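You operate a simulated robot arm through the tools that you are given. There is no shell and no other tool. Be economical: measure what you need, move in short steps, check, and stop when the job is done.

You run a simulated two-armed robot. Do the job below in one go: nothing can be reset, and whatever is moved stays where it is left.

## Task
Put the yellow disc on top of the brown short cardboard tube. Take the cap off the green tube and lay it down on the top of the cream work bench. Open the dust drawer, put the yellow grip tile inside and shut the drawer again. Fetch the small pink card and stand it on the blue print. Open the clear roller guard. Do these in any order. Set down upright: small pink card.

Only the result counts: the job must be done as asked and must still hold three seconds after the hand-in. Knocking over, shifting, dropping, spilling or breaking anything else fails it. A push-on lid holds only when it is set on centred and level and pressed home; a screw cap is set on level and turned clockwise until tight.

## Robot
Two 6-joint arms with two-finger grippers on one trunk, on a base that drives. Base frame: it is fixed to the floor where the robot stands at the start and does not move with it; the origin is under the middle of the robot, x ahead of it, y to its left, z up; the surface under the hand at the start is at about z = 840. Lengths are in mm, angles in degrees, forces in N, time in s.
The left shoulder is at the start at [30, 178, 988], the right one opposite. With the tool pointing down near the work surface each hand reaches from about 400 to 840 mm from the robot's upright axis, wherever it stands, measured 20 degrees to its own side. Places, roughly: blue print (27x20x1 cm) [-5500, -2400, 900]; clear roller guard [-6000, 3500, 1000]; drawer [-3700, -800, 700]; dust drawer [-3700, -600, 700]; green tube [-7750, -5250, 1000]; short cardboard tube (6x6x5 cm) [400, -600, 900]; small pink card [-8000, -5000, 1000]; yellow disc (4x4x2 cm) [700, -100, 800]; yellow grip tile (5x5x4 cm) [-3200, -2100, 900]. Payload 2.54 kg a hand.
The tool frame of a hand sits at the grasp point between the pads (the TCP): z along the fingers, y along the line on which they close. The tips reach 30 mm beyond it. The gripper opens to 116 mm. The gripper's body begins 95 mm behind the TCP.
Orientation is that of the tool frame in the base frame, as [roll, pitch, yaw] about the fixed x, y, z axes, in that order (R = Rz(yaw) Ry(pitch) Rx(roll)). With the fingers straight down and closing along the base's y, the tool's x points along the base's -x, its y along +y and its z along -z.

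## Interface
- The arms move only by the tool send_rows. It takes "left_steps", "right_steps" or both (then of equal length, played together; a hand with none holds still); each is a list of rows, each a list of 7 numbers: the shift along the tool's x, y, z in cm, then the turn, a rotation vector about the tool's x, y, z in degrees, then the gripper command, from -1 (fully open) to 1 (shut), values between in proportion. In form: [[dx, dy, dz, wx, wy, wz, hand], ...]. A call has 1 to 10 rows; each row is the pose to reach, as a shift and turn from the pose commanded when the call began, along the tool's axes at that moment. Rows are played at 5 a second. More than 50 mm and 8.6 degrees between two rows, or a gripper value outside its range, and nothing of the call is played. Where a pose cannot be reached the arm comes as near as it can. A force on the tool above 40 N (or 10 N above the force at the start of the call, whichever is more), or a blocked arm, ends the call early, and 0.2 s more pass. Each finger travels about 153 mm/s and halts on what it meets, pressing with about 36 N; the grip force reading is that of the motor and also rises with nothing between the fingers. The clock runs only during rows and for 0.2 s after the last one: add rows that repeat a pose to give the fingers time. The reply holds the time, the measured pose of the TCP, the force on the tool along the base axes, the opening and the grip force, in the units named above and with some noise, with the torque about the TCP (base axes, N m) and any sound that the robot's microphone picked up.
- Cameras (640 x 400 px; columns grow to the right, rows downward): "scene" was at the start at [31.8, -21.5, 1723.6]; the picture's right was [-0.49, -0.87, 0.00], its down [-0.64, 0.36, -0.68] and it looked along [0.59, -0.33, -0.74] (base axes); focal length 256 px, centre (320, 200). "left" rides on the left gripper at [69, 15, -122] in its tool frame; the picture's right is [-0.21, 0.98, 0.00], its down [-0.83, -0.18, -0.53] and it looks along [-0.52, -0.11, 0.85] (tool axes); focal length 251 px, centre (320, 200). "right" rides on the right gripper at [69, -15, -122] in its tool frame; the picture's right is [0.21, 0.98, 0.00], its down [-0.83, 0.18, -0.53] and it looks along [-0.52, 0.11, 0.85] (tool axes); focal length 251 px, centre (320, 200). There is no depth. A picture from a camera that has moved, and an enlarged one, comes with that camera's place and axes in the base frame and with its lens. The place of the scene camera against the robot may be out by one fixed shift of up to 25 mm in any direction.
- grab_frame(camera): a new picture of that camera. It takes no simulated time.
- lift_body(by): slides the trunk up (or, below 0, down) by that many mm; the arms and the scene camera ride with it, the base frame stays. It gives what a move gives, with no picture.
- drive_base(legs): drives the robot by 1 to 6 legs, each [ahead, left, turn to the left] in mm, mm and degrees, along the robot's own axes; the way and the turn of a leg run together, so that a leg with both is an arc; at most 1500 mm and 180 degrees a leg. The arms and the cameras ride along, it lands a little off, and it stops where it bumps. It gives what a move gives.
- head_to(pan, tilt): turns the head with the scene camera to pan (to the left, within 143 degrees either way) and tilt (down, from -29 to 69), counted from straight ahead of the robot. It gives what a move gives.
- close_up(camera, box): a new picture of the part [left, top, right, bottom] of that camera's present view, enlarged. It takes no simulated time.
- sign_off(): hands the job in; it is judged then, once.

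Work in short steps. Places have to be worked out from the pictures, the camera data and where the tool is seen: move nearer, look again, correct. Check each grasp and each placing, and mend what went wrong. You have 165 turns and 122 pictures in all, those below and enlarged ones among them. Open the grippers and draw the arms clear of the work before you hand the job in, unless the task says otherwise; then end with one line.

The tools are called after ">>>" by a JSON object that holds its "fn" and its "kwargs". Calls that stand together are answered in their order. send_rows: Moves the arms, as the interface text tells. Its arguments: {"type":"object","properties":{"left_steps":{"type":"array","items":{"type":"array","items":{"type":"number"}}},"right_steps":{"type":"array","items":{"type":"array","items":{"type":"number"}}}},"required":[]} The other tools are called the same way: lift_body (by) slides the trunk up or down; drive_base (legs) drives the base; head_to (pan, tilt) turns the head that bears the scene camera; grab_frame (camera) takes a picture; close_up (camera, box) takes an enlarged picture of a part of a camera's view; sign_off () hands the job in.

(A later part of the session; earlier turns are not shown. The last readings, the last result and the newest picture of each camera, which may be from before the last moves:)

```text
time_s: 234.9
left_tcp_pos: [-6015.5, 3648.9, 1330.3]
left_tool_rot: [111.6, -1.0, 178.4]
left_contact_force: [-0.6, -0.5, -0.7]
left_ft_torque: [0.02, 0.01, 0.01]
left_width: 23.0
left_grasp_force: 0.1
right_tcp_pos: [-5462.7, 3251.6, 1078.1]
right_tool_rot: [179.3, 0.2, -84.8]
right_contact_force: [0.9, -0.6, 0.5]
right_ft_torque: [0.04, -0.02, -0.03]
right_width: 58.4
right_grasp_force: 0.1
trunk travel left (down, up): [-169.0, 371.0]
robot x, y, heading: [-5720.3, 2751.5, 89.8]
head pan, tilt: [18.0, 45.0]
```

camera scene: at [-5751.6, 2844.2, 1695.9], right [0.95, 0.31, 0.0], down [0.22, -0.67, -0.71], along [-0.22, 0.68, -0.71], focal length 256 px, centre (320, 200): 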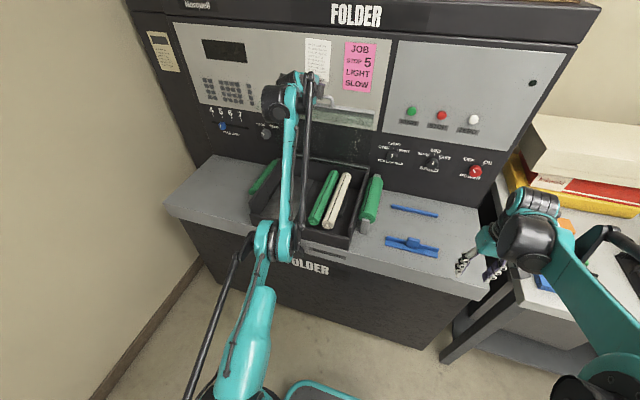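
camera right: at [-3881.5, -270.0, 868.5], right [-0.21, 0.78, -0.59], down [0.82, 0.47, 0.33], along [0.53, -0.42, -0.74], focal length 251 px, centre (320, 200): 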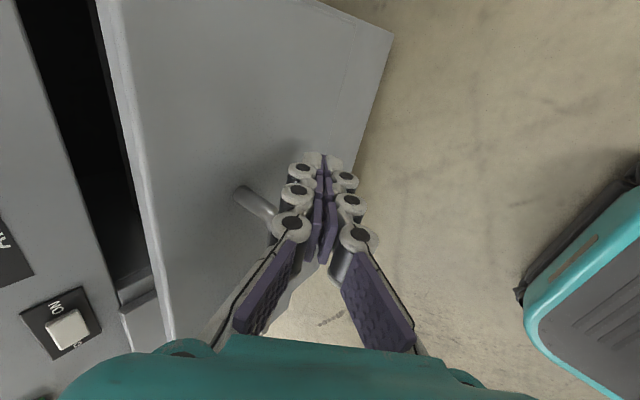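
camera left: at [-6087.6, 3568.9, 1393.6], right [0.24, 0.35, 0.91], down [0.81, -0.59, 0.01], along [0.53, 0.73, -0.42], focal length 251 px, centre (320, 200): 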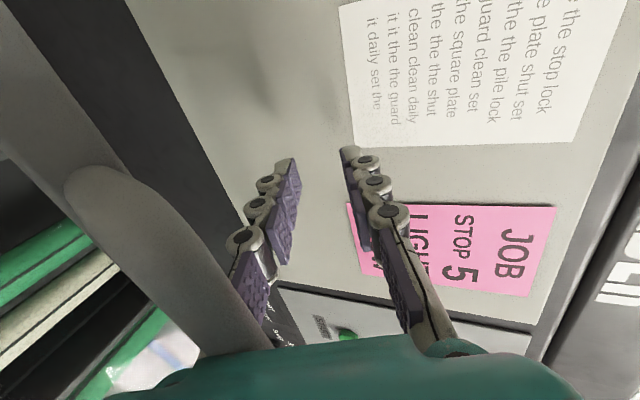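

Zero force while sliding back. Continue in the same way.

>>> {"fn": "drive_base", "kwargs": {"legs": [[-15, 0, 0]]}}

>>> {"fn": "drive_base", "kwargs": {"legs": [[-15, 0, 0]]}}

>>> {"fn": "grab_frame", "kwargs": {"camera": "left"}}

```text
time_s: 235.7
left_tcp_pos: [-6016.6, 3635.1, 1329.7]
left_tool_rot: [111.6, -1.1, 178.3]
left_contact_force: [-0.2, -0.3, 0.6]
left_ft_torque: [0.0, 0.03, -0.01]
left_width: 23.3
left_grasp_force: 0.0
right_tcp_pos: [-5462.6, 3235.9, 1079.5]
right_tool_rot: [179.3, 0.1, -84.8]
right_contact_force: [0.3, 0.6, -0.5]
right_ft_torque: [0.07, 0.0, -0.02]
right_width: 58.3
right_grasp_force: 0.2
trunk travel left (down, up): [-169.0, 371.0]
robot x, y, heading: [-5721.4, 2739.0, 89.7]
head pan, tilt: [18.0, 45.0]
```

```text
time_s: 236.5
left_tcp_pos: [-6016.3, 3621.0, 1329.0]
left_tool_rot: [111.5, -1.1, 178.4]
left_contact_force: [0.5, -0.3, 0.3]
left_ft_torque: [-0.01, 0.0, 0.03]
left_width: 23.1
left_grasp_force: 0.1
right_tcp_pos: [-5463.2, 3222.4, 1078.9]
right_tool_rot: [179.3, 0.0, -84.8]
right_contact_force: [0.3, -0.3, 0.6]
right_ft_torque: [0.02, 0.01, -0.02]
right_width: 57.7
right_grasp_force: 0.1
trunk travel left (down, up): [-169.0, 371.0]
robot x, y, heading: [-5718.2, 2724.4, 89.7]
head pan, tilt: [18.0, 45.0]
```

```text
29 pictures are left
camera left: at [-6088.0, 3513.5, 1391.0], right [0.24, 0.35, 0.9], down [0.81, -0.59, 0.01], along [0.53, 0.73, -0.43], focal length 251 px, centre (320, 200)
```

left: 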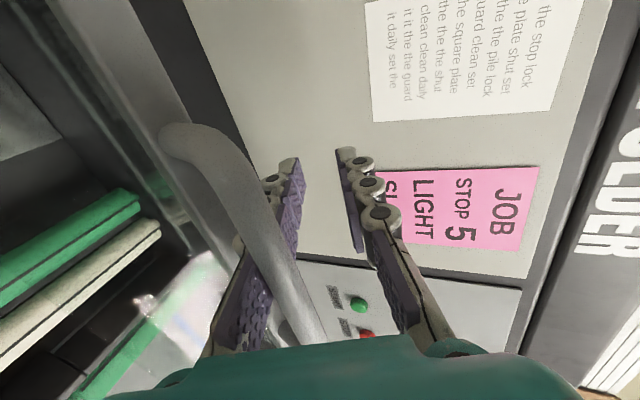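

>>> {"fn": "lift_body", "kwargs": {"by": 5}}

>>> {"fn": "drive_base", "kwargs": {"legs": [[-18, 0, 0]]}}

>>> {"fn": "lift_body", "kwargs": {"by": 5}}

>>> {"fn": "drive_base", "kwargs": {"legs": [[-18, 0, 0]]}}

>>> {"fn": "drive_base", "kwargs": {"legs": [[-18, 0, 0]]}}

>>> {"fn": "grab_frame", "kwargs": {"camera": "left"}}

```text
time_s: 237.0
left_tcp_pos: [-6017.4, 3621.2, 1334.3]
left_tool_rot: [111.7, -0.9, 178.3]
left_contact_force: [0.1, -0.3, -4.0]
left_ft_torque: [0.3, -0.08, -0.06]
left_width: 26.3
left_grasp_force: 2.2
right_tcp_pos: [-5463.6, 3223.4, 1083.0]
right_tool_rot: [179.3, 0.2, -84.8]
right_contact_force: [-0.5, 0.4, -0.2]
right_ft_torque: [0.0, -0.01, 0.03]
right_width: 58.0
right_grasp_force: 0.0
trunk travel left (down, up): [-174.0, 366.0]
robot x, y, heading: [-5719.7, 2723.4, 89.7]
head pan, tilt: [18.0, 45.0]
```

```text
time_s: 237.8
left_tcp_pos: [-6016.2, 3604.1, 1332.0]
left_tool_rot: [111.7, -1.0, 178.5]
left_contact_force: [2.0, 1.8, -8.8]
left_ft_torque: [0.5, -0.04, 0.12]
left_width: 28.8
left_grasp_force: 4.3
right_tcp_pos: [-5463.7, 3205.8, 1082.4]
right_tool_rot: [179.3, -0.1, -84.8]
right_contact_force: [0.5, -0.1, -1.0]
right_ft_torque: [-0.04, -0.02, 0.01]
right_width: 57.9
right_grasp_force: 0.1
trunk travel left (down, up): [-174.0, 366.0]
robot x, y, heading: [-5719.1, 2708.7, 90.0]
head pan, tilt: [18.0, 45.0]
```

```text
time_s: 238.3
left_tcp_pos: [-6015.8, 3606.6, 1336.3]
left_tool_rot: [111.9, -0.9, 178.3]
left_contact_force: [0.7, 7.9, -16.6]
left_ft_torque: [0.86, 0.03, 0.18]
left_width: 32.6
left_grasp_force: 5.9
right_tcp_pos: [-5463.8, 3208.3, 1088.5]
right_tool_rot: [179.3, -0.1, -84.8]
right_contact_force: [0.2, -0.3, -0.1]
right_ft_torque: [-0.03, 0.0, 0.03]
right_width: 58.0
right_grasp_force: 0.1
trunk travel left (down, up): [-179.0, 361.0]
robot x, y, heading: [-5717.7, 2707.1, 89.7]
head pan, tilt: [18.0, 45.0]
```

```text
time_s: 239.2
left_tcp_pos: [-6015.9, 3593.0, 1330.3]
left_tool_rot: [112.2, -0.9, 178.3]
left_contact_force: [-1.5, 7.0, -21.3]
left_ft_torque: [1.15, -0.06, 0.19]
left_width: 36.6
left_grasp_force: 7.1
right_tcp_pos: [-5463.6, 3194.2, 1087.9]
right_tool_rot: [179.3, -0.2, -84.8]
right_contact_force: [0.1, 0.1, -0.1]
right_ft_torque: [-0.03, -0.01, 0.0]
right_width: 58.0
right_grasp_force: 0.1
trunk travel left (down, up): [-179.0, 361.0]
robot x, y, heading: [-5719.4, 2690.4, 89.7]
head pan, tilt: [18.0, 45.0]
stopped in leg 1: the force on the tool passed its limit at 46 N (the readings are from after the stop); the commanded pose is now the measured one
```

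```text
time_s: 240.1
left_tcp_pos: [-6015.6, 3583.9, 1326.3]
left_tool_rot: [112.4, -1.0, 178.0]
left_contact_force: [-2.1, 12.0, -26.9]
left_ft_torque: [1.68, -0.16, 0.35]
left_width: 38.8
left_grasp_force: 8.0
right_tcp_pos: [-5464.0, 3180.9, 1086.3]
right_tool_rot: [179.3, -0.2, -84.8]
right_contact_force: [-1.1, 0.2, 0.3]
right_ft_torque: [-0.03, 0.0, 0.01]
right_width: 57.9
right_grasp_force: 0.0
trunk travel left (down, up): [-179.0, 361.0]
robot x, y, heading: [-5720.8, 2678.1, 89.8]
head pan, tilt: [18.0, 45.0]
stopped in leg 1: the force on the tool passed its limit at 49 N (the readings are from after the stop); the commanded pose is now the measured one
```

```text
28 pictures are left
camera left: at [-6088.0, 3478.3, 1390.3], right [0.24, 0.36, 0.9], down [0.81, -0.59, 0.02], along [0.54, 0.72, -0.44], focal length 251 px, centre (320, 200)
```

left: 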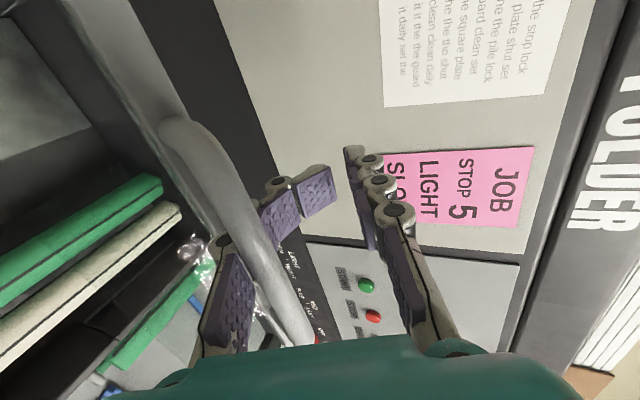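

Lifting was wrong; the horizontal retreat was free. Lower to neutral, walk the lid up again, then retreat level.

>>> {"fn": "lift_body", "kwargs": {"by": -18}}

>>> {"fn": "drive_base", "kwargs": {"legs": [[40, 0, 0]]}}

>>> {"fn": "lift_body", "kwargs": {"by": 8}}

>>> {"fn": "drive_base", "kwargs": {"legs": [[35, 0, 0]]}}

>>> {"fn": "lift_body", "kwargs": {"by": 8}}

>>> {"fn": "drive_base", "kwargs": {"legs": [[25, 0, 0]]}}

```text
time_s: 240.7
left_tcp_pos: [-6016.1, 3577.1, 1316.1]
left_tool_rot: [112.0, -0.9, 178.1]
left_contact_force: [-2.9, -3.4, 1.7]
left_ft_torque: [-0.02, 0.08, -0.08]
left_width: 24.8
left_grasp_force: 0.0
right_tcp_pos: [-5462.1, 3176.1, 1072.0]
right_tool_rot: [179.4, 0.1, -84.9]
right_contact_force: [0.1, 0.1, 0.7]
right_ft_torque: [-0.04, -0.01, -0.04]
right_width: 57.9
right_grasp_force: 0.0
trunk travel left (down, up): [-161.0, 379.0]
robot x, y, heading: [-5720.1, 2676.1, 89.6]
head pan, tilt: [18.0, 45.0]
```

```text
time_s: 241.6
left_tcp_pos: [-6013.1, 3620.5, 1313.7]
left_tool_rot: [112.1, -1.1, 178.1]
left_contact_force: [0.2, 1.4, -8.5]
left_ft_torque: [0.65, -0.09, 0.04]
left_width: 25.0
left_grasp_force: 1.4
right_tcp_pos: [-5462.1, 3218.5, 1070.1]
right_tool_rot: [179.2, 0.0, -84.9]
right_contact_force: [-0.1, 0.1, -0.2]
right_ft_torque: [-0.03, -0.04, 0.0]
right_width: 57.9
right_grasp_force: 0.1
trunk travel left (down, up): [-161.0, 379.0]
robot x, y, heading: [-5722.3, 2718.7, 89.6]
head pan, tilt: [18.0, 45.0]
```

```text
time_s: 242.2
left_tcp_pos: [-6012.8, 3621.0, 1321.9]
left_tool_rot: [112.2, -0.9, 178.1]
left_contact_force: [-1.7, 7.2, -15.8]
left_ft_torque: [1.2, -0.3, -0.28]
left_width: 27.8
left_grasp_force: 3.0
right_tcp_pos: [-5463.3, 3219.8, 1078.4]
right_tool_rot: [179.3, 0.0, -84.8]
right_contact_force: [-0.1, 0.1, -0.2]
right_ft_torque: [0.01, -0.01, -0.01]
right_width: 57.8
right_grasp_force: 0.0
trunk travel left (down, up): [-169.0, 371.0]
robot x, y, heading: [-5720.9, 2723.0, 89.7]
head pan, tilt: [18.0, 45.0]
```

```text
time_s: 243.0
left_tcp_pos: [-6012.1, 3654.7, 1322.2]
left_tool_rot: [112.0, -1.1, 178.0]
left_contact_force: [-0.9, -0.6, -0.1]
left_ft_torque: [-0.09, -0.01, 0.02]
left_width: 23.3
left_grasp_force: 0.1
right_tcp_pos: [-5461.4, 3253.6, 1078.3]
right_tool_rot: [179.2, 0.0, -85.0]
right_contact_force: [-0.4, 0.8, 0.2]
right_ft_torque: [-0.03, -0.02, 0.01]
right_width: 58.0
right_grasp_force: 0.1
trunk travel left (down, up): [-169.0, 371.0]
robot x, y, heading: [-5719.0, 2754.6, 89.7]
head pan, tilt: [18.0, 45.0]
```

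```text
time_s: 243.6
left_tcp_pos: [-6014.1, 3655.7, 1330.3]
left_tool_rot: [112.1, -0.9, 178.1]
left_contact_force: [-0.2, 0.4, -10.0]
left_ft_torque: [0.7, -0.15, -0.05]
left_width: 26.3
left_grasp_force: 2.1
right_tcp_pos: [-5462.8, 3253.3, 1086.3]
right_tool_rot: [179.3, 0.0, -84.9]
right_contact_force: [-0.8, -0.8, 0.3]
right_ft_torque: [0.04, 0.0, 0.0]
right_width: 57.9
right_grasp_force: 0.0
trunk travel left (down, up): [-177.0, 363.0]
robot x, y, heading: [-5720.6, 2752.7, 89.9]
head pan, tilt: [18.0, 45.0]
```

```text
time_s: 244.4
left_tcp_pos: [-6012.6, 3681.2, 1330.0]
left_tool_rot: [112.1, -1.1, 178.0]
left_contact_force: [-0.5, 0.7, 0.5]
left_ft_torque: [0.02, 0.03, -0.04]
left_width: 23.1
left_grasp_force: 0.1
right_tcp_pos: [-5461.3, 3279.0, 1086.8]
right_tool_rot: [179.3, -0.1, -84.8]
right_contact_force: [0.2, 0.1, 0.1]
right_ft_torque: [-0.05, 0.02, -0.01]
right_width: 58.1
right_grasp_force: 0.1
trunk travel left (down, up): [-177.0, 363.0]
robot x, y, heading: [-5715.8, 2780.3, 89.5]
head pan, tilt: [18.0, 45.0]
```

Neutral at (3681, 1330). Push a last 12 mm and nudge up to steepen the lid, then drop back and retreat level.

>>> {"fn": "drive_base", "kwargs": {"legs": [[14, 0, 0]]}}

>>> {"fn": "lift_body", "kwargs": {"by": 10}}

>>> {"fn": "lift_body", "kwargs": {"by": -8}}

>>> {"fn": "drive_base", "kwargs": {"legs": [[-20, 0, 0]]}}

>>> {"fn": "drive_base", "kwargs": {"legs": [[-20, 0, 0]]}}

>>> {"fn": "drive_base", "kwargs": {"legs": [[-20, 0, 0]]}}

>>> {"fn": "grab_frame", "kwargs": {"camera": "left"}}

```text
time_s: 245.2
left_tcp_pos: [-6012.2, 3690.2, 1333.4]
left_tool_rot: [111.9, -1.0, 178.2]
left_contact_force: [-0.5, -4.8, 13.6]
left_ft_torque: [-1.24, 0.33, 0.11]
left_width: 23.1
left_grasp_force: 0.0
right_tcp_pos: [-5460.9, 3290.4, 1087.6]
right_tool_rot: [179.2, 0.2, -84.9]
right_contact_force: [0.3, -0.4, 0.5]
right_ft_torque: [0.01, 0.02, 0.02]
right_width: 58.0
right_grasp_force: 0.1
trunk travel left (down, up): [-177.0, 363.0]
robot x, y, heading: [-5717.9, 2791.7, 89.4]
head pan, tilt: [18.0, 45.0]
```

```text
time_s: 245.8
left_tcp_pos: [-6012.1, 3696.2, 1339.1]
left_tool_rot: [112.2, -1.0, 178.0]
left_contact_force: [2.1, 4.5, -20.7]
left_ft_torque: [1.73, -0.16, 0.18]
left_width: 27.5
left_grasp_force: 3.4
right_tcp_pos: [-5461.2, 3295.0, 1095.7]
right_tool_rot: [179.3, 0.0, -84.9]
right_contact_force: [0.9, 0.1, 0.1]
right_ft_torque: [0.01, 0.02, 0.03]
right_width: 58.1
right_grasp_force: 0.0
trunk travel left (down, up): [-187.0, 353.0]
robot x, y, heading: [-5717.7, 2796.4, 89.7]
head pan, tilt: [18.0, 45.0]
```

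```text
time_s: 246.3
left_tcp_pos: [-6014.1, 3693.9, 1333.5]
left_tool_rot: [112.0, -1.0, 178.1]
left_contact_force: [0.4, 0.5, 0.2]
left_ft_torque: [0.03, 0.04, 0.01]
left_width: 23.4
left_grasp_force: 0.1
right_tcp_pos: [-5461.5, 3291.9, 1088.4]
right_tool_rot: [179.2, 0.0, -84.9]
right_contact_force: [-0.1, -0.5, 0.4]
right_ft_torque: [-0.03, -0.01, 0.0]
right_width: 58.1
right_grasp_force: 0.0
trunk travel left (down, up): [-179.0, 361.0]
robot x, y, heading: [-5721.6, 2800.8, 89.6]
head pan, tilt: [18.0, 45.0]
```

```text
time_s: 247.1
left_tcp_pos: [-6014.1, 3672.0, 1333.8]
left_tool_rot: [112.0, -1.0, 178.0]
left_contact_force: [-0.3, -0.7, -0.2]
left_ft_torque: [0.0, 0.04, 0.02]
left_width: 22.9
left_grasp_force: 0.2
right_tcp_pos: [-5461.9, 3271.4, 1090.3]
right_tool_rot: [179.3, 0.1, -84.9]
right_contact_force: [0.2, 0.3, -0.5]
right_ft_torque: [0.04, 0.0, 0.03]
right_width: 58.0
right_grasp_force: 0.0
trunk travel left (down, up): [-179.0, 361.0]
robot x, y, heading: [-5716.2, 2772.8, 89.7]
head pan, tilt: [18.0, 45.0]
```

```text
time_s: 247.9
left_tcp_pos: [-6012.5, 3652.8, 1333.5]
left_tool_rot: [112.0, -1.1, 178.1]
left_contact_force: [-0.5, -0.7, -0.3]
left_ft_torque: [-0.01, 0.02, -0.03]
left_width: 23.2
left_grasp_force: 0.0
right_tcp_pos: [-5462.9, 3252.1, 1089.4]
right_tool_rot: [179.2, 0.0, -84.8]
right_contact_force: [-0.4, -0.6, -0.4]
right_ft_torque: [0.03, 0.01, -0.02]
right_width: 57.9
right_grasp_force: 0.1
trunk travel left (down, up): [-179.0, 361.0]
robot x, y, heading: [-5720.0, 2758.2, 89.6]
head pan, tilt: [18.0, 45.0]
```

```text
time_s: 248.7
left_tcp_pos: [-6012.6, 3634.5, 1333.6]
left_tool_rot: [112.0, -1.0, 178.1]
left_contact_force: [-1.3, -0.6, 0.2]
left_ft_torque: [-0.03, 0.01, 0.02]
left_width: 23.3
left_grasp_force: 0.0
right_tcp_pos: [-5462.4, 3232.6, 1089.3]
right_tool_rot: [179.4, 0.1, -84.9]
right_contact_force: [-0.1, -0.2, 0.3]
right_ft_torque: [0.02, -0.03, 0.0]
right_width: 57.8
right_grasp_force: 0.0
trunk travel left (down, up): [-179.0, 361.0]
robot x, y, heading: [-5718.3, 2733.8, 89.6]
head pan, tilt: [18.0, 45.0]
```

```text
27 pictures are left
camera left: at [-6085.7, 3527.9, 1395.9], right [0.24, 0.36, 0.9], down [0.81, -0.59, 0.02], along [0.54, 0.72, -0.43], focal length 251 px, centre (320, 200)
```

left: 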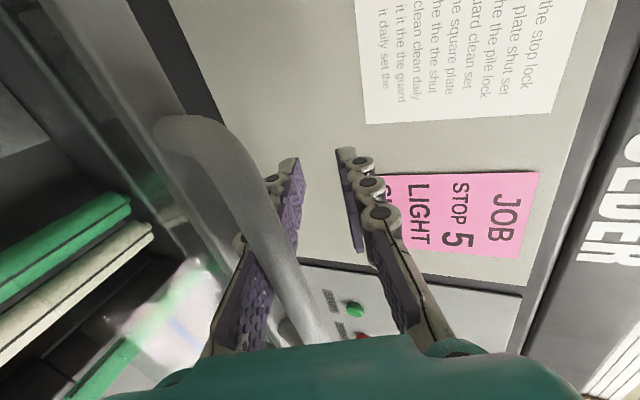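

Sliding freely, no load. Keep backing level in 18 mm steps.

>>> {"fn": "drive_base", "kwargs": {"legs": [[-15, 0, 0]]}}

>>> {"fn": "drive_base", "kwargs": {"legs": [[-15, 0, 0]]}}

```text
time_s: 249.5
left_tcp_pos: [-6013.3, 3619.8, 1332.7]
left_tool_rot: [112.0, -1.0, 178.1]
left_contact_force: [1.8, 2.0, -5.8]
left_ft_torque: [0.34, -0.06, 0.08]
left_width: 24.5
left_grasp_force: 1.2
right_tcp_pos: [-5461.2, 3218.9, 1089.3]
right_tool_rot: [179.3, 0.1, -84.9]
right_contact_force: [0.4, 0.3, 1.0]
right_ft_torque: [0.05, -0.01, 0.02]
right_width: 58.0
right_grasp_force: 0.1
trunk travel left (down, up): [-179.0, 361.0]
robot x, y, heading: [-5716.8, 2721.6, 89.5]
head pan, tilt: [18.0, 45.0]
```

```text
time_s: 250.2
left_tcp_pos: [-6013.7, 3606.6, 1332.0]
left_tool_rot: [112.1, -1.0, 178.0]
left_contact_force: [0.8, 2.0, -6.3]
left_ft_torque: [0.28, 0.06, 0.07]
left_width: 27.1
left_grasp_force: 2.9
right_tcp_pos: [-5462.6, 3204.4, 1089.2]
right_tool_rot: [179.2, 0.1, -84.8]
right_contact_force: [0.4, -0.9, -0.2]
right_ft_torque: [-0.01, 0.04, 0.02]
right_width: 58.1
right_grasp_force: 0.0
trunk travel left (down, up): [-179.0, 361.0]
robot x, y, heading: [-5719.6, 2705.0, 89.7]
head pan, tilt: [18.0, 45.0]
```

Light contact from above; lower 6 mm each and continue.

>>> {"fn": "lift_body", "kwargs": {"by": -7}}

>>> {"fn": "drive_base", "kwargs": {"legs": [[-15, 0, 0]]}}

>>> {"fn": "grab_frame", "kwargs": {"camera": "left"}}

```text
time_s: 250.8
left_tcp_pos: [-6013.6, 3605.1, 1325.7]
left_tool_rot: [112.1, -1.0, 178.0]
left_contact_force: [-0.6, 2.0, -2.3]
left_ft_torque: [0.17, -0.05, -0.08]
left_width: 24.1
left_grasp_force: 0.2
right_tcp_pos: [-5461.3, 3204.8, 1082.0]
right_tool_rot: [179.4, 0.1, -84.9]
right_contact_force: [-0.9, -1.0, 0.4]
right_ft_torque: [0.0, -0.02, 0.0]
right_width: 58.0
right_grasp_force: 0.0
trunk travel left (down, up): [-172.0, 368.0]
robot x, y, heading: [-5723.4, 2703.9, 89.5]
head pan, tilt: [18.0, 45.0]
```

```text
time_s: 251.6
left_tcp_pos: [-6013.5, 3591.6, 1326.1]
left_tool_rot: [112.0, -1.0, 178.0]
left_contact_force: [0.8, 1.4, -6.3]
left_ft_torque: [0.39, 0.06, 0.03]
left_width: 27.0
left_grasp_force: 2.3
right_tcp_pos: [-5462.4, 3189.8, 1082.5]
right_tool_rot: [179.2, 0.0, -84.9]
right_contact_force: [-0.3, 0.4, 0.1]
right_ft_torque: [0.01, 0.0, -0.02]
right_width: 57.9
right_grasp_force: 0.0
trunk travel left (down, up): [-172.0, 368.0]
robot x, y, heading: [-5716.5, 2687.8, 89.5]
head pan, tilt: [18.0, 45.0]
```

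```text
26 pictures are left
camera left: at [-6086.0, 3485.0, 1387.6], right [0.24, 0.36, 0.9], down [0.81, -0.59, 0.02], along [0.54, 0.72, -0.43], focal length 251 px, centre (320, 200)
```

left: 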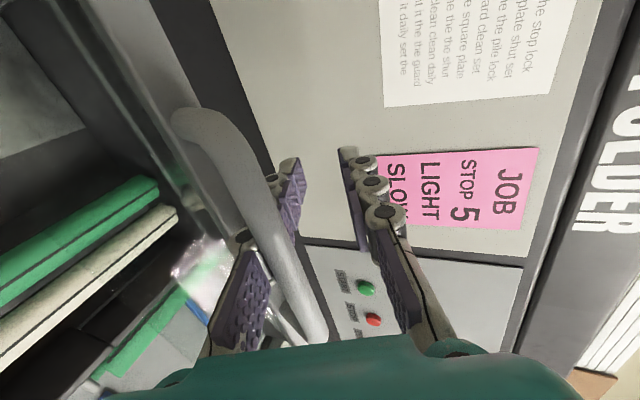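

The bar sits at a finger joint. Try rotating the hand toward horizontal about the TCP, which lowers the finger at the bar.

>>> {"fn": "send_rows", "kwargs": {"left_steps": [[0, 0, 0, -3, 0, 0, 0.6], [0, 0, 0, -6, 0, 0, 0.6], [0, 0, 0, -9, 0, 0, 0.6], [0, 0, 0, -12, 0, 0, 0.6], [0, 0, 0, -12, 0, 0, 0.6]]}}

```text
time_s: 252.8
left_tcp_pos: [-6014.6, 3625.2, 1357.7]
left_tool_rot: [100.3, -1.0, 177.9]
left_contact_force: [16.2, 8.1, -21.3]
left_ft_torque: [1.23, -0.37, 1.04]
left_width: 38.6
left_grasp_force: 8.3
left hand out of reach, approached as far as the arm can: row 1, 2, 3, 4, 5
right_tcp_pos: [-5459.9, 3192.6, 1080.5]
right_tool_rot: [179.2, -0.2, -84.9]
right_contact_force: [0.4, -0.1, -0.1]
right_ft_torque: [-0.04, 0.03, 0.02]
right_width: 58.1
right_grasp_force: 0.0
trunk travel left (down, up): [-172.0, 368.0]
robot x, y, heading: [-5718.0, 2694.4, 89.6]
head pan, tilt: [18.0, 45.0]
```

It rotated about the wrist to nearly horizontal. Lower to neutral and try retreating level.

>>> {"fn": "lift_body", "kwargs": {"by": -22}}

>>> {"fn": "drive_base", "kwargs": {"legs": [[-15, 0, 0]]}}

>>> {"fn": "grab_frame", "kwargs": {"camera": "left"}}

```text
time_s: 253.4
left_tcp_pos: [-6019.5, 3620.4, 1338.5]
left_tool_rot: [100.1, -1.0, 178.1]
left_contact_force: [-0.7, 0.4, -0.6]
left_ft_torque: [0.0, 0.0, -0.01]
left_width: 24.2
left_grasp_force: 0.0
right_tcp_pos: [-5461.8, 3189.4, 1059.3]
right_tool_rot: [179.2, 0.2, -84.8]
right_contact_force: [0.6, 0.0, 0.0]
right_ft_torque: [-0.01, 0.01, -0.02]
right_width: 58.1
right_grasp_force: 0.0
trunk travel left (down, up): [-150.0, 390.0]
robot x, y, heading: [-5721.3, 2691.3, 89.5]
head pan, tilt: [18.0, 45.0]
```

```text
time_s: 254.2
left_tcp_pos: [-6019.3, 3605.9, 1340.2]
left_tool_rot: [100.2, -1.0, 178.0]
left_contact_force: [0.6, -0.9, -0.6]
left_ft_torque: [-0.01, 0.04, -0.01]
left_width: 23.3
left_grasp_force: 0.1
right_tcp_pos: [-5461.5, 3173.0, 1062.5]
right_tool_rot: [179.3, 0.1, -84.8]
right_contact_force: [-0.3, 0.0, -0.7]
right_ft_torque: [0.07, 0.01, 0.01]
right_width: 58.0
right_grasp_force: 0.1
trunk travel left (down, up): [-150.0, 390.0]
robot x, y, heading: [-5716.3, 2675.7, 89.7]
head pan, tilt: [18.0, 45.0]
```

```text
25 pictures are left
camera left: at [-6092.4, 3489.4, 1378.6], right [0.24, 0.16, 0.96], down [0.8, -0.59, -0.1], along [0.54, 0.79, -0.27], focal length 251 px, centre (320, 200)
```

left: 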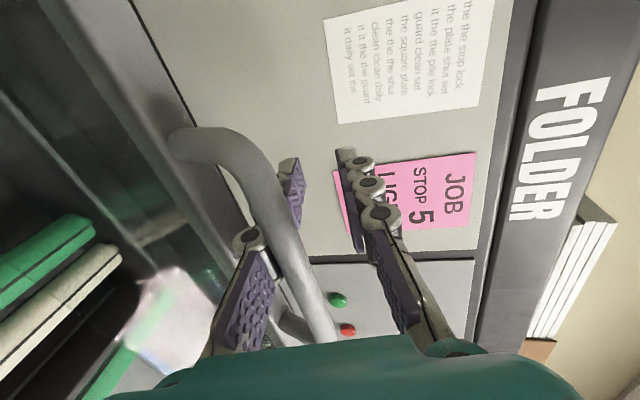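

Zero load and the bar is moving toward the tips. Lower a little and continue.

>>> {"fn": "lift_body", "kwargs": {"by": -6}}

>>> {"fn": "drive_base", "kwargs": {"legs": [[-15, 0, 0]]}}

>>> {"fn": "drive_base", "kwargs": {"legs": [[-15, 0, 0]]}}

```text
time_s: 254.8
left_tcp_pos: [-6019.7, 3605.2, 1332.2]
left_tool_rot: [100.0, -1.0, 178.0]
left_contact_force: [-0.1, 0.7, -0.3]
left_ft_torque: [0.02, -0.01, -0.01]
left_width: 23.4
left_grasp_force: 0.0
right_tcp_pos: [-5463.6, 3174.0, 1052.9]
right_tool_rot: [179.2, 0.1, -84.9]
right_contact_force: [-0.1, 0.2, 0.9]
right_ft_torque: [0.0, -0.05, 0.0]
right_width: 58.1
right_grasp_force: 0.0
trunk travel left (down, up): [-144.0, 396.0]
robot x, y, heading: [-5721.3, 2673.6, 89.7]
head pan, tilt: [18.0, 45.0]
```

```text
time_s: 255.5
left_tcp_pos: [-6018.5, 3590.6, 1332.2]
left_tool_rot: [100.2, -1.0, 177.9]
left_contact_force: [1.4, 1.2, -6.0]
left_ft_torque: [0.38, -0.09, 0.04]
left_width: 26.9
left_grasp_force: 2.7
right_tcp_pos: [-5462.9, 3159.2, 1054.9]
right_tool_rot: [179.2, 0.1, -84.9]
right_contact_force: [0.5, -0.5, 0.4]
right_ft_torque: [0.04, 0.02, 0.02]
right_width: 58.2
right_grasp_force: 0.0
trunk travel left (down, up): [-144.0, 396.0]
robot x, y, heading: [-5721.0, 2660.2, 89.9]
head pan, tilt: [18.0, 45.0]
```

```text
time_s: 256.3
left_tcp_pos: [-6020.2, 3578.5, 1330.9]
left_tool_rot: [100.2, -0.9, 177.9]
left_contact_force: [0.5, 2.8, -9.5]
left_ft_torque: [0.54, -0.03, 0.09]
left_width: 29.9
left_grasp_force: 4.2
right_tcp_pos: [-5463.5, 3146.1, 1053.4]
right_tool_rot: [179.4, 0.0, -84.9]
right_contact_force: [-0.4, -0.4, -0.1]
right_ft_torque: [-0.02, -0.02, -0.04]
right_width: 58.1
right_grasp_force: 0.0
trunk travel left (down, up): [-144.0, 396.0]
robot x, y, heading: [-5718.5, 2646.4, 89.9]
head pan, tilt: [18.0, 45.0]
```

Catching again at that joint. Go forward 25, drop further until the frame side touches, then retreat.

>>> {"fn": "drive_base", "kwargs": {"legs": [[25, 0, 0]]}}

>>> {"fn": "lift_body", "kwargs": {"by": -10}}

>>> {"fn": "lift_body", "kwargs": {"by": -6}}

>>> {"fn": "lift_body", "kwargs": {"by": -5}}

>>> {"fn": "close_up", "kwargs": {"camera": "left", "box": [120, 80, 480, 360]}}

```text
time_s: 257.1
left_tcp_pos: [-6018.9, 3602.6, 1331.0]
left_tool_rot: [100.1, -0.9, 178.0]
left_contact_force: [0.1, 2.4, -7.7]
left_ft_torque: [0.6, -0.11, -0.02]
left_width: 27.9
left_grasp_force: 2.6
right_tcp_pos: [-5463.5, 3171.2, 1054.4]
right_tool_rot: [179.3, 0.1, -84.9]
right_contact_force: [0.1, 0.2, -0.5]
right_ft_torque: [0.02, 0.04, 0.01]
right_width: 58.0
right_grasp_force: 0.0
trunk travel left (down, up): [-144.0, 396.0]
robot x, y, heading: [-5719.9, 2674.4, 89.8]
head pan, tilt: [18.0, 45.0]
```

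```text
time_s: 257.7
left_tcp_pos: [-6018.8, 3603.2, 1322.4]
left_tool_rot: [100.2, -0.8, 178.0]
left_contact_force: [0.5, 0.6, -4.6]
left_ft_torque: [0.45, -0.07, 0.06]
left_width: 24.7
left_grasp_force: 1.9
right_tcp_pos: [-5462.4, 3170.7, 1044.4]
right_tool_rot: [179.4, 0.1, -85.0]
right_contact_force: [0.0, 1.0, 0.5]
right_ft_torque: [-0.01, -0.03, 0.0]
right_width: 57.9
right_grasp_force: 0.1
trunk travel left (down, up): [-134.0, 406.0]
robot x, y, heading: [-5716.5, 2673.2, 89.6]
head pan, tilt: [18.0, 45.0]
```

```text
time_s: 258.2
left_tcp_pos: [-6019.4, 3602.4, 1316.2]
left_tool_rot: [100.2, -1.0, 178.0]
left_contact_force: [0.1, 0.4, -4.3]
left_ft_torque: [0.4, -0.01, 0.0]
left_width: 24.1
left_grasp_force: 0.9
right_tcp_pos: [-5463.1, 3170.3, 1038.0]
right_tool_rot: [179.3, 0.1, -84.9]
right_contact_force: [-0.8, 0.8, -0.4]
right_ft_torque: [-0.01, -0.02, 0.05]
right_width: 58.1
right_grasp_force: 0.0
trunk travel left (down, up): [-128.0, 412.0]
robot x, y, heading: [-5719.5, 2667.7, 89.7]
head pan, tilt: [18.0, 45.0]
```

```text
time_s: 258.8
left_tcp_pos: [-6018.7, 3599.7, 1313.4]
left_tool_rot: [100.0, -1.0, 178.0]
left_contact_force: [0.7, -7.4, 8.5]
left_ft_torque: [-0.8, 0.19, 0.16]
left_width: 23.2
left_grasp_force: 0.1
right_tcp_pos: [-5461.3, 3168.8, 1033.6]
right_tool_rot: [179.2, 0.2, -84.7]
right_contact_force: [0.1, 0.3, 0.3]
right_ft_torque: [-0.01, 0.03, 0.03]
right_width: 58.0
right_grasp_force: 0.2
trunk travel left (down, up): [-123.0, 417.0]
robot x, y, heading: [-5719.0, 2672.3, 89.9]
head pan, tilt: [18.0, 45.0]
```

```text
1.43 times, centred on (300, 220) of left
camera zoom: at [-6092.5, 3483.6, 1352.6], right [0.24, 0.16, 0.96], down [0.8, -0.59, -0.1], along [0.54, 0.79, -0.27], focal length 359 px, centre (349, 171)
```

zoom: 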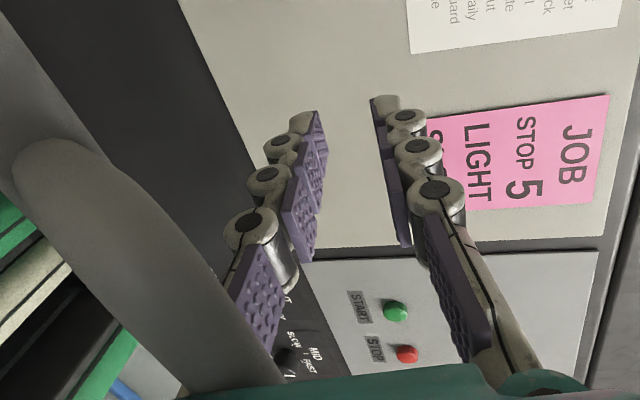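

The lid is light and falls below a critical angle but holds when steep. Walk it up fully again, lift to steepen, then drop clear below the bar before retreating.

>>> {"fn": "lift_body", "kwargs": {"by": 10}}

>>> {"fn": "drive_base", "kwargs": {"legs": [[40, 0, 0]]}}

>>> {"fn": "lift_body", "kwargs": {"by": 12}}

>>> {"fn": "drive_base", "kwargs": {"legs": [[40, 0, 0]]}}

>>> {"fn": "lift_body", "kwargs": {"by": 12}}

>>> {"fn": "drive_base", "kwargs": {"legs": [[15, 0, 0]]}}

>>> {"fn": "lift_body", "kwargs": {"by": 10}}

```text
time_s: 259.4
left_tcp_pos: [-6020.3, 3605.6, 1318.0]
left_tool_rot: [100.3, -0.8, 177.9]
left_contact_force: [0.5, 6.8, -13.9]
left_ft_torque: [1.39, -0.09, -0.09]
left_width: 26.5
left_grasp_force: 2.7
right_tcp_pos: [-5463.3, 3171.9, 1042.6]
right_tool_rot: [179.2, 0.1, -85.0]
right_contact_force: [-0.6, -0.2, -0.1]
right_ft_torque: [0.0, -0.01, -0.01]
right_width: 57.9
right_grasp_force: 0.1
trunk travel left (down, up): [-133.0, 407.0]
robot x, y, heading: [-5720.8, 2673.2, 90.0]
head pan, tilt: [18.0, 45.0]
```

```text
time_s: 260.3
left_tcp_pos: [-6019.9, 3632.1, 1328.4]
left_tool_rot: [99.7, -1.0, 178.4]
left_contact_force: [4.0, -5.1, 9.4]
left_ft_torque: [-0.82, 0.19, 0.42]
left_width: 23.4
left_grasp_force: 0.0
right_tcp_pos: [-5462.9, 3201.2, 1044.5]
right_tool_rot: [179.1, 0.2, -84.8]
right_contact_force: [0.6, -0.5, 0.1]
right_ft_torque: [0.01, -0.02, -0.03]
right_width: 57.9
right_grasp_force: 0.0
trunk travel left (down, up): [-133.0, 407.0]
robot x, y, heading: [-5716.7, 2704.6, 89.7]
head pan, tilt: [18.0, 45.0]
stopped in leg 1: the force on the tool passed its limit at 46 N (the readings are from after the stop); the commanded pose is now the measured one
```

```text
time_s: 260.9
left_tcp_pos: [-6023.1, 3636.6, 1333.8]
left_tool_rot: [100.0, -1.0, 178.4]
left_contact_force: [0.5, 5.6, -13.3]
left_ft_torque: [1.21, -0.04, 0.0]
left_width: 26.0
left_grasp_force: 2.0
right_tcp_pos: [-5464.0, 3206.3, 1055.4]
right_tool_rot: [179.3, 0.0, -84.7]
right_contact_force: [-0.9, 0.2, -0.1]
right_ft_torque: [-0.01, 0.02, -0.04]
right_width: 58.1
right_grasp_force: 0.1
trunk travel left (down, up): [-145.0, 395.0]
robot x, y, heading: [-5721.8, 2703.7, 90.0]
head pan, tilt: [18.0, 45.0]
```

```text
time_s: 261.8
left_tcp_pos: [-6022.8, 3671.4, 1340.2]
left_tool_rot: [100.0, -1.0, 178.6]
left_contact_force: [0.0, -3.4, 11.1]
left_ft_torque: [-0.91, 0.24, 0.1]
left_width: 22.6
left_grasp_force: 0.2
right_tcp_pos: [-5462.2, 3243.4, 1057.4]
right_tool_rot: [179.2, 0.1, -84.7]
right_contact_force: [-0.2, -0.4, -1.0]
right_ft_torque: [-0.03, 0.01, 0.03]
right_width: 58.1
right_grasp_force: 0.1
trunk travel left (down, up): [-145.0, 395.0]
robot x, y, heading: [-5720.3, 2743.9, 90.0]
head pan, tilt: [18.0, 45.0]
```

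```text
time_s: 262.4
left_tcp_pos: [-6023.4, 3674.5, 1349.4]
left_tool_rot: [99.9, -1.1, 178.4]
left_contact_force: [-0.8, -0.2, 0.1]
left_ft_torque: [0.02, 0.0, -0.01]
left_width: 23.2
left_grasp_force: 0.1
right_tcp_pos: [-5461.7, 3245.4, 1067.6]
right_tool_rot: [179.3, 0.2, -84.7]
right_contact_force: [0.5, 0.4, 0.3]
right_ft_torque: [0.01, 0.01, 0.02]
right_width: 57.9
right_grasp_force: 0.1
trunk travel left (down, up): [-157.0, 383.0]
robot x, y, heading: [-5715.4, 2745.4, 89.9]
head pan, tilt: [18.0, 45.0]
```

```text
time_s: 263.2
left_tcp_pos: [-6023.4, 3689.4, 1349.9]
left_tool_rot: [100.0, -1.1, 178.4]
left_contact_force: [0.4, 0.2, -0.4]
left_ft_torque: [0.01, 0.0, -0.01]
left_width: 23.3
left_grasp_force: 0.0
right_tcp_pos: [-5462.6, 3260.1, 1066.9]
right_tool_rot: [179.2, 0.0, -84.6]
right_contact_force: [-0.7, 0.4, -0.2]
right_ft_torque: [-0.03, 0.0, -0.02]
right_width: 58.1
right_grasp_force: 0.0
trunk travel left (down, up): [-157.0, 383.0]
robot x, y, heading: [-5717.4, 2760.3, 89.8]
head pan, tilt: [18.0, 45.0]
```

```text
time_s: 263.8
left_tcp_pos: [-6024.1, 3691.5, 1356.7]
left_tool_rot: [100.1, -1.0, 178.3]
left_contact_force: [0.3, 4.9, -22.1]
left_ft_torque: [1.92, -0.38, -0.02]
left_width: 28.0
left_grasp_force: 3.2
right_tcp_pos: [-5462.8, 3262.9, 1075.6]
right_tool_rot: [179.3, -0.1, -84.7]
right_contact_force: [0.1, 0.6, 0.3]
right_ft_torque: [0.01, 0.0, -0.02]
right_width: 58.0
right_grasp_force: 0.0
trunk travel left (down, up): [-167.0, 373.0]
robot x, y, heading: [-5716.1, 2759.0, 90.0]
head pan, tilt: [18.0, 45.0]
```

Lid lifted steep (-22 N). Now drop 18 mm clear of the bar and retreat.

>>> {"fn": "lift_body", "kwargs": {"by": -18}}

>>> {"fn": "drive_base", "kwargs": {"legs": [[-25, 0, 0]]}}

>>> {"fn": "drive_base", "kwargs": {"legs": [[-25, 0, 0]]}}

>>> {"fn": "close_up", "kwargs": {"camera": "left", "box": [120, 80, 480, 360]}}

```text
time_s: 264.4
left_tcp_pos: [-6024.1, 3687.2, 1343.6]
left_tool_rot: [99.8, -1.1, 178.4]
left_contact_force: [-1.3, -4.4, 10.1]
left_ft_torque: [-0.72, 0.06, -0.05]
left_width: 18.8
left_grasp_force: 0.1
right_tcp_pos: [-5462.0, 3257.6, 1060.1]
right_tool_rot: [179.3, 0.1, -84.7]
right_contact_force: [-0.3, 0.1, 0.8]
right_ft_torque: [0.02, 0.0, 0.0]
right_width: 57.9
right_grasp_force: 0.1
trunk travel left (down, up): [-149.0, 391.0]
robot x, y, heading: [-5721.0, 2761.5, 89.6]
head pan, tilt: [18.0, 45.0]
```

```text
time_s: 265.2
left_tcp_pos: [-6023.2, 3664.5, 1343.1]
left_tool_rot: [99.8, -0.9, 178.5]
left_contact_force: [-0.4, -0.6, 0.2]
left_ft_torque: [-0.04, -0.01, -0.02]
left_width: 23.3
left_grasp_force: 0.0
right_tcp_pos: [-5463.7, 3232.9, 1059.9]
right_tool_rot: [179.2, 0.3, -84.7]
right_contact_force: [0.1, -0.2, 0.7]
right_ft_torque: [0.04, 0.02, 0.02]
right_width: 58.1
right_grasp_force: 0.2
trunk travel left (down, up): [-149.0, 391.0]
robot x, y, heading: [-5722.4, 2737.9, 89.8]
head pan, tilt: [18.0, 45.0]
```

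```text
time_s: 266.0
left_tcp_pos: [-6024.2, 3636.8, 1342.6]
left_tool_rot: [99.9, -0.9, 178.6]
left_contact_force: [-0.6, -1.0, 0.4]
left_ft_torque: [-0.04, 0.01, -0.03]
left_width: 23.2
left_grasp_force: 0.1
right_tcp_pos: [-5463.5, 3209.2, 1060.0]
right_tool_rot: [179.2, 0.2, -84.7]
right_contact_force: [0.0, -0.9, -1.0]
right_ft_torque: [0.1, -0.01, -0.02]
right_width: 57.8
right_grasp_force: 0.0
trunk travel left (down, up): [-149.0, 391.0]
robot x, y, heading: [-5717.2, 2710.5, 89.9]
head pan, tilt: [18.0, 45.0]
```

```text
1.43 times, centred on (300, 220) of left
camera zoom: at [-6095.9, 3521.5, 1381.3], right [0.24, 0.16, 0.96], down [0.81, -0.58, -0.1], along [0.54, 0.8, -0.27], focal length 359 px, centre (349, 171)
```

zoom: 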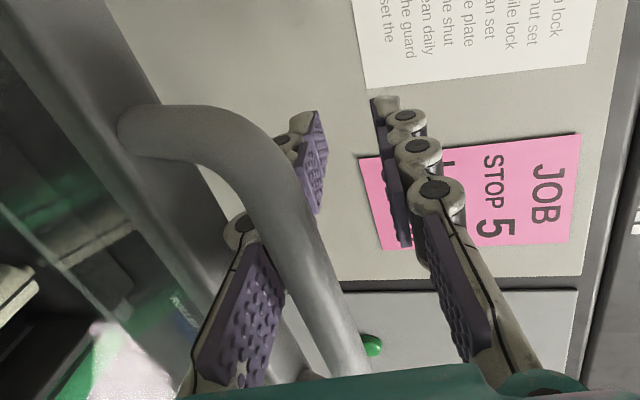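

Free so far. Lower 5 mm and continue back.

>>> {"fn": "lift_body", "kwargs": {"by": -5}}

>>> {"fn": "drive_base", "kwargs": {"legs": [[-15, 0, 0]]}}

```text
time_s: 266.6
left_tcp_pos: [-6023.4, 3639.1, 1337.6]
left_tool_rot: [99.9, -1.0, 178.6]
left_contact_force: [-0.3, -0.9, 3.9]
left_ft_torque: [-0.25, -0.03, -0.01]
left_width: 20.8
left_grasp_force: 0.0
right_tcp_pos: [-5463.6, 3209.4, 1054.9]
right_tool_rot: [179.2, 0.2, -84.8]
right_contact_force: [0.0, 0.1, -1.0]
right_ft_torque: [0.02, 0.01, 0.0]
right_width: 58.4
right_grasp_force: 0.0
trunk travel left (down, up): [-144.0, 396.0]
robot x, y, heading: [-5723.3, 2709.8, 89.8]
head pan, tilt: [18.0, 45.0]
```

```text
time_s: 267.3
left_tcp_pos: [-6023.9, 3624.2, 1337.3]
left_tool_rot: [100.0, -1.0, 178.5]
left_contact_force: [0.0, 0.0, 0.2]
left_ft_torque: [-0.04, -0.01, 0.0]
left_width: 23.3
left_grasp_force: 0.0
right_tcp_pos: [-5464.0, 3194.8, 1054.7]
right_tool_rot: [179.2, 0.2, -84.7]
right_contact_force: [-0.8, 0.1, 0.4]
right_ft_torque: [0.05, 0.03, 0.03]
right_width: 57.8
right_grasp_force: 0.1
trunk travel left (down, up): [-144.0, 396.0]
robot x, y, heading: [-5718.9, 2696.3, 89.9]
head pan, tilt: [18.0, 45.0]
```

>>> {"fn": "drive_base", "kwargs": {"legs": [[-12, 0, 0]]}}

>>> {"fn": "drive_base", "kwargs": {"legs": [[-12, 0, 0]]}}

```text
time_s: 268.1
left_tcp_pos: [-6024.0, 3613.3, 1336.1]
left_tool_rot: [100.0, -0.9, 178.4]
left_contact_force: [0.4, 1.0, 0.4]
left_ft_torque: [0.01, 0.0, -0.03]
left_width: 23.3
left_grasp_force: 0.1
right_tcp_pos: [-5463.8, 3183.2, 1053.8]
right_tool_rot: [179.2, 0.2, -84.6]
right_contact_force: [-0.2, -0.2, -0.1]
right_ft_torque: [0.0, 0.01, -0.02]
right_width: 57.9
right_grasp_force: 0.1
trunk travel left (down, up): [-144.0, 396.0]
robot x, y, heading: [-5718.1, 2689.5, 89.9]
head pan, tilt: [18.0, 45.0]
```

```text
time_s: 268.8
left_tcp_pos: [-6023.6, 3601.0, 1336.6]
left_tool_rot: [100.0, -1.0, 178.5]
left_contact_force: [1.7, 2.4, -5.4]
left_ft_torque: [0.37, -0.09, 0.08]
left_width: 25.8
left_grasp_force: 1.8
right_tcp_pos: [-5464.7, 3171.8, 1054.8]
right_tool_rot: [179.2, 0.1, -84.7]
right_contact_force: [0.8, 0.1, -0.5]
right_ft_torque: [0.03, -0.01, 0.02]
right_width: 58.4
right_grasp_force: 0.0
trunk travel left (down, up): [-144.0, 396.0]
robot x, y, heading: [-5718.9, 2671.7, 89.9]
head pan, tilt: [18.0, 45.0]
```

Light touch at the knuckle; lower 9 mm and step back again.

>>> {"fn": "lift_body", "kwargs": {"by": -9}}

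>>> {"fn": "drive_base", "kwargs": {"legs": [[-10, 0, 0]]}}

```text
time_s: 269.4
left_tcp_pos: [-6024.4, 3602.5, 1327.4]
left_tool_rot: [100.1, -1.0, 178.3]
left_contact_force: [0.2, 0.1, -4.1]
left_ft_torque: [0.36, -0.09, -0.01]
left_width: 25.0
left_grasp_force: 0.9
right_tcp_pos: [-5463.7, 3172.6, 1045.1]
right_tool_rot: [179.2, 0.1, -84.8]
right_contact_force: [-0.9, 0.2, -0.1]
right_ft_torque: [0.0, 0.01, 0.0]
right_width: 57.8
right_grasp_force: 0.0
trunk travel left (down, up): [-135.0, 405.0]
robot x, y, heading: [-5719.3, 2671.6, 89.8]
head pan, tilt: [18.0, 45.0]
```

```text
time_s: 270.2
left_tcp_pos: [-6023.5, 3592.2, 1326.7]
left_tool_rot: [100.0, -1.0, 178.5]
left_contact_force: [-0.4, 1.6, -7.0]
left_ft_torque: [0.47, -0.06, -0.04]
left_width: 27.3
left_grasp_force: 2.7
right_tcp_pos: [-5462.8, 3164.4, 1044.8]
right_tool_rot: [179.3, 0.1, -84.7]
right_contact_force: [-0.6, 0.3, -0.7]
right_ft_torque: [0.02, 0.0, 0.0]
right_width: 57.7
right_grasp_force: 0.0
trunk travel left (down, up): [-135.0, 405.0]
robot x, y, heading: [-5719.2, 2665.1, 89.8]
head pan, tilt: [18.0, 45.0]
```

>>> {"fn": "close_up", "kwargs": {"camera": "left", "box": [120, 80, 480, 360]}}

```text
1.43 times, centred on (300, 220) of left
camera zoom: at [-6096.4, 3475.4, 1365.2], right [0.24, 0.16, 0.96], down [0.81, -0.58, -0.1], along [0.54, 0.8, -0.27], focal length 359 px, centre (349, 171)
```

zoom: 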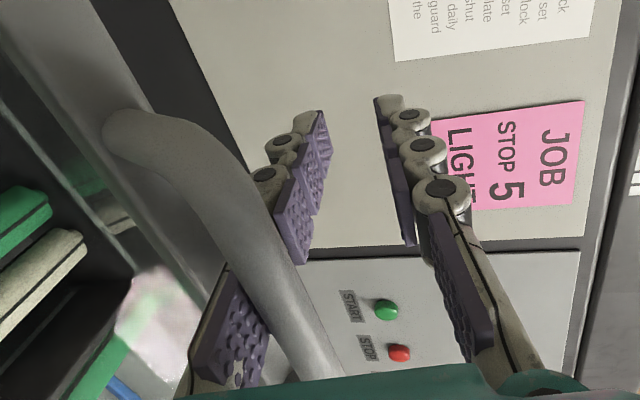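

The lid only stays once past vertical. Use the right hand to push it from underneath: bring the right hand over, tilted forward with closed fingers.

>>> {"fn": "send_rows", "kwargs": {"right_steps": [[-1.9, 3.7, -2, 0, -5, 0, 1], [-3.8, 7.4, -4, 0, -12, 0, 1], [-5.7, 11, -6, 0, -20, 0, 1], [-7.6, 14.7, -8, 0, -28, 0, 1], [-9.5, 18.4, -10, 0, -36, 0, 1], [-11.4, 22, -10.5, 0, -44, 0, 1], [-13.3, 25.7, -10.5, 0, -52, 0, 1], [-15.2, 29.4, -10.5, 0, -60, 0, 1], [-17, 33, -10.5, 0, -68, 0, 1], [-18.9, 36.6, -10.5, 0, -75, 0, 1]]}}

>>> {"fn": "grab_frame", "kwargs": {"camera": "scene"}}

```text
time_s: 272.4
left_tcp_pos: [-6025.2, 3592.0, 1326.2]
left_tool_rot: [100.0, -1.0, 178.4]
left_contact_force: [-5.7, 4.0, -8.1]
left_ft_torque: [0.51, 0.0, -0.38]
left_width: 24.6
left_grasp_force: 1.2
right_tcp_pos: [-5848.3, 3318.0, 1155.1]
right_tool_rot: [177.0, 75.3, -87.6]
right_contact_force: [0.1, 0.5, -0.7]
right_ft_torque: [0.02, -0.03, -0.05]
right_width: 0.0
right_grasp_force: 28.4
trunk travel left (down, up): [-135.0, 405.0]
robot x, y, heading: [-5720.0, 2665.0, 89.7]
head pan, tilt: [18.0, 45.0]
```

```text
21 pictures are left
camera scene: at [-5753.6, 2729.5, 1661.6], right [0.95, 0.31, 0.0], down [0.22, -0.67, -0.71], along [-0.22, 0.67, -0.71], focal length 256 px, centre (320, 200)
```

scene: 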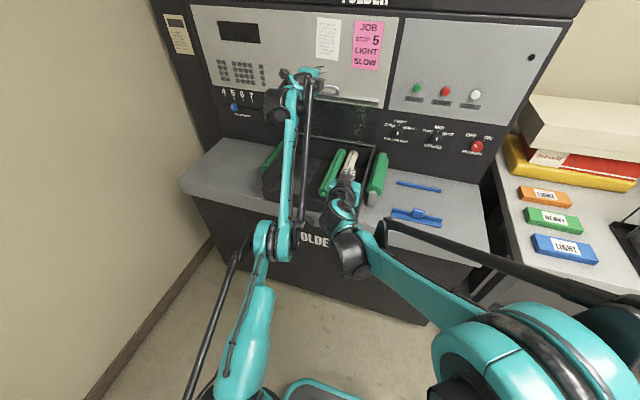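

Right hand is in place. Push it forward under the lid toward the hinge side.

>>> {"fn": "send_rows", "kwargs": {"right_steps": [[-1.1, 0, 4.3, 0, 0, 0, 1], [-2.2, 0, 8.7, 0, 0, 0, 1], [-3.4, 0, 13, 0, 0, 0, 1], [-4.5, 0, 17.4, 0, 0, 0, 1], [-5.6, 0, 21.7, 0, 0, 0, 1], [-6.5, 0, 25.1, 0, 0, 0, 1], [-7.2, 0, 28, 0, 0, 0, 1]]}}

>>> {"fn": "grab_frame", "kwargs": {"camera": "left"}}

```text
time_s: 274.0
left_tcp_pos: [-6021.8, 3588.6, 1329.5]
left_tool_rot: [99.8, -1.0, 178.4]
left_contact_force: [3.0, -3.2, 10.3]
left_ft_torque: [0.06, 0.01, 0.05]
left_width: 24.3
left_grasp_force: 0.0
right_tcp_pos: [-5869.3, 3603.2, 1155.1]
right_tool_rot: [177.0, 75.3, -87.6]
right_contact_force: [1.8, -9.1, 1.4]
right_ft_torque: [0.11, 0.03, -0.08]
right_width: 0.1
right_grasp_force: 28.7
trunk travel left (down, up): [-135.0, 405.0]
robot x, y, heading: [-5713.7, 2659.0, 89.7]
head pan, tilt: [18.0, 45.0]
```

```text
20 pictures are left
camera left: at [-6094.4, 3471.8, 1368.1], right [0.24, 0.16, 0.96], down [0.81, -0.58, -0.1], along [0.54, 0.8, -0.27], focal length 251 px, centre (320, 200)
```

left: 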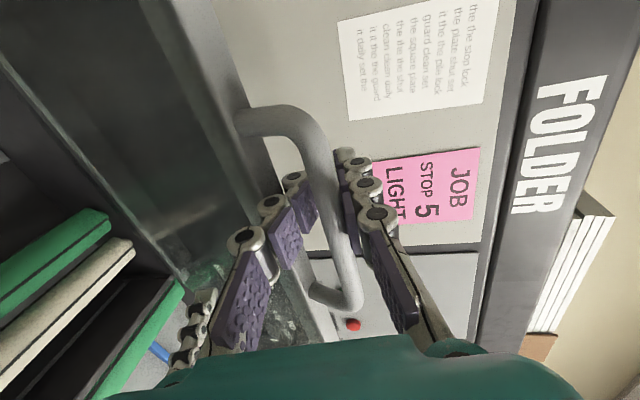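

The lid moved well back and the left fingertips are nearly free. Push the right hand 45 mm further.

>>> {"fn": "send_rows", "kwargs": {"right_steps": [[-0.4, 0, 1.5, 0, 0, 0, 1], [-0.8, 0, 3, 0, 0, 0, 1], [-1.2, 0, 4.5, 0, 0, 0, 1], [-1.6, 0, 6, 0, 0, 0, 1]]}}

>>> {"fn": "grab_frame", "kwargs": {"camera": "left"}}

```text
time_s: 274.4
left_tcp_pos: [-6020.4, 3585.0, 1334.7]
left_tool_rot: [99.5, -0.9, 178.6]
left_contact_force: [3.4, -4.1, 22.9]
left_ft_torque: [0.04, -0.19, -0.01]
left_width: 39.6
left_grasp_force: 8.7
right_tcp_pos: [-5870.6, 3611.9, 1157.3]
right_tool_rot: [176.9, 75.2, -87.8]
right_contact_force: [1.5, -8.9, 1.2]
right_ft_torque: [0.05, -0.04, -0.09]
right_width: 0.0
right_grasp_force: 28.7
right hand out of reach, approached as far as the arm can: row 2
trunk travel left (down, up): [-135.0, 405.0]
robot x, y, heading: [-5720.5, 2661.0, 89.8]
head pan, tilt: [18.0, 45.0]
stopped in row 2 (right hand): the force on the tool passed its limit at 112 N (the readings are from after the stop); the commanded pose is now the measured one
```

```text
19 pictures are left
camera left: at [-6092.9, 3468.6, 1371.3], right [0.23, 0.16, 0.96], down [0.81, -0.58, -0.1], along [0.54, 0.8, -0.26], focal length 251 px, centre (320, 200)
```

left: 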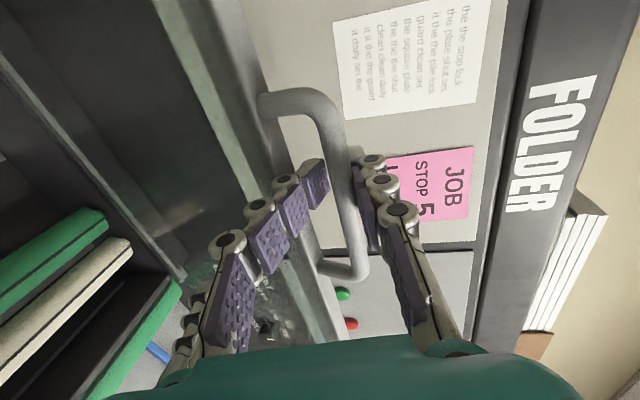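

Bar is right at the left fingertips. Open the left fingers and pull that hand back with the arm.

>>> {"fn": "send_rows", "kwargs": {"left_steps": [[0, 0, 0, 0, 0, 0, 0], [0, 0, 0, 0, 0, 0, 0], [0, -1, -2, 4, 0, 0, 0], [0, -2, -4, 8, 0, 0, 0], [0, -3, -7, 14, 0, 0, 0], [0, -4, -10, 20, 0, 0, 0], [0, -4, -14, 24, 0, 0, 0]]}}

>>> {"fn": "grab_frame", "kwargs": {"camera": "left"}}

```text
time_s: 275.3
left_tcp_pos: [-6023.3, 3557.0, 1326.1]
left_tool_rot: [105.3, -0.9, 178.7]
left_contact_force: [0.8, -1.0, 15.5]
left_ft_torque: [0.33, -0.14, 0.02]
left_width: 70.3
left_grasp_force: 5.2
left hand out of reach, approached as far as the arm can: row 4
right_tcp_pos: [-5870.9, 3611.7, 1154.7]
right_tool_rot: [177.0, 74.9, -88.0]
right_contact_force: [3.4, -11.5, 0.9]
right_ft_torque: [0.1, 0.01, -0.16]
right_width: 0.2
right_grasp_force: 28.4
trunk travel left (down, up): [-135.0, 405.0]
robot x, y, heading: [-5720.1, 2661.1, 89.7]
head pan, tilt: [18.0, 45.0]
stopped in row 4 (right hand): the force on the tool passed its limit at 49 N (the readings are from after the stop); the commanded pose is now the measured one
```

```text
18 pictures are left
camera left: at [-6094.8, 3445.0, 1374.9], right [0.24, 0.25, 0.94], down [0.81, -0.58, -0.05], along [0.53, 0.77, -0.34], focal length 251 px, centre (320, 200)
```

left: 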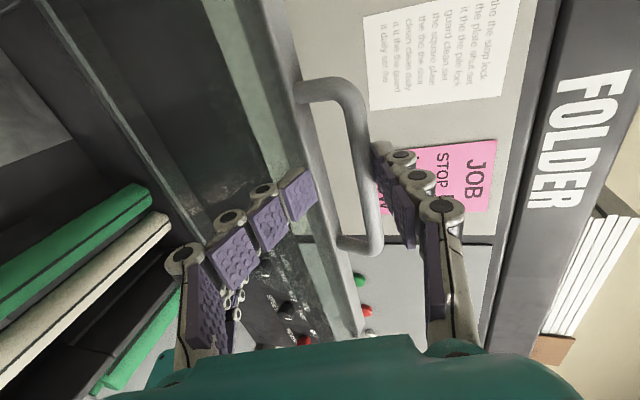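

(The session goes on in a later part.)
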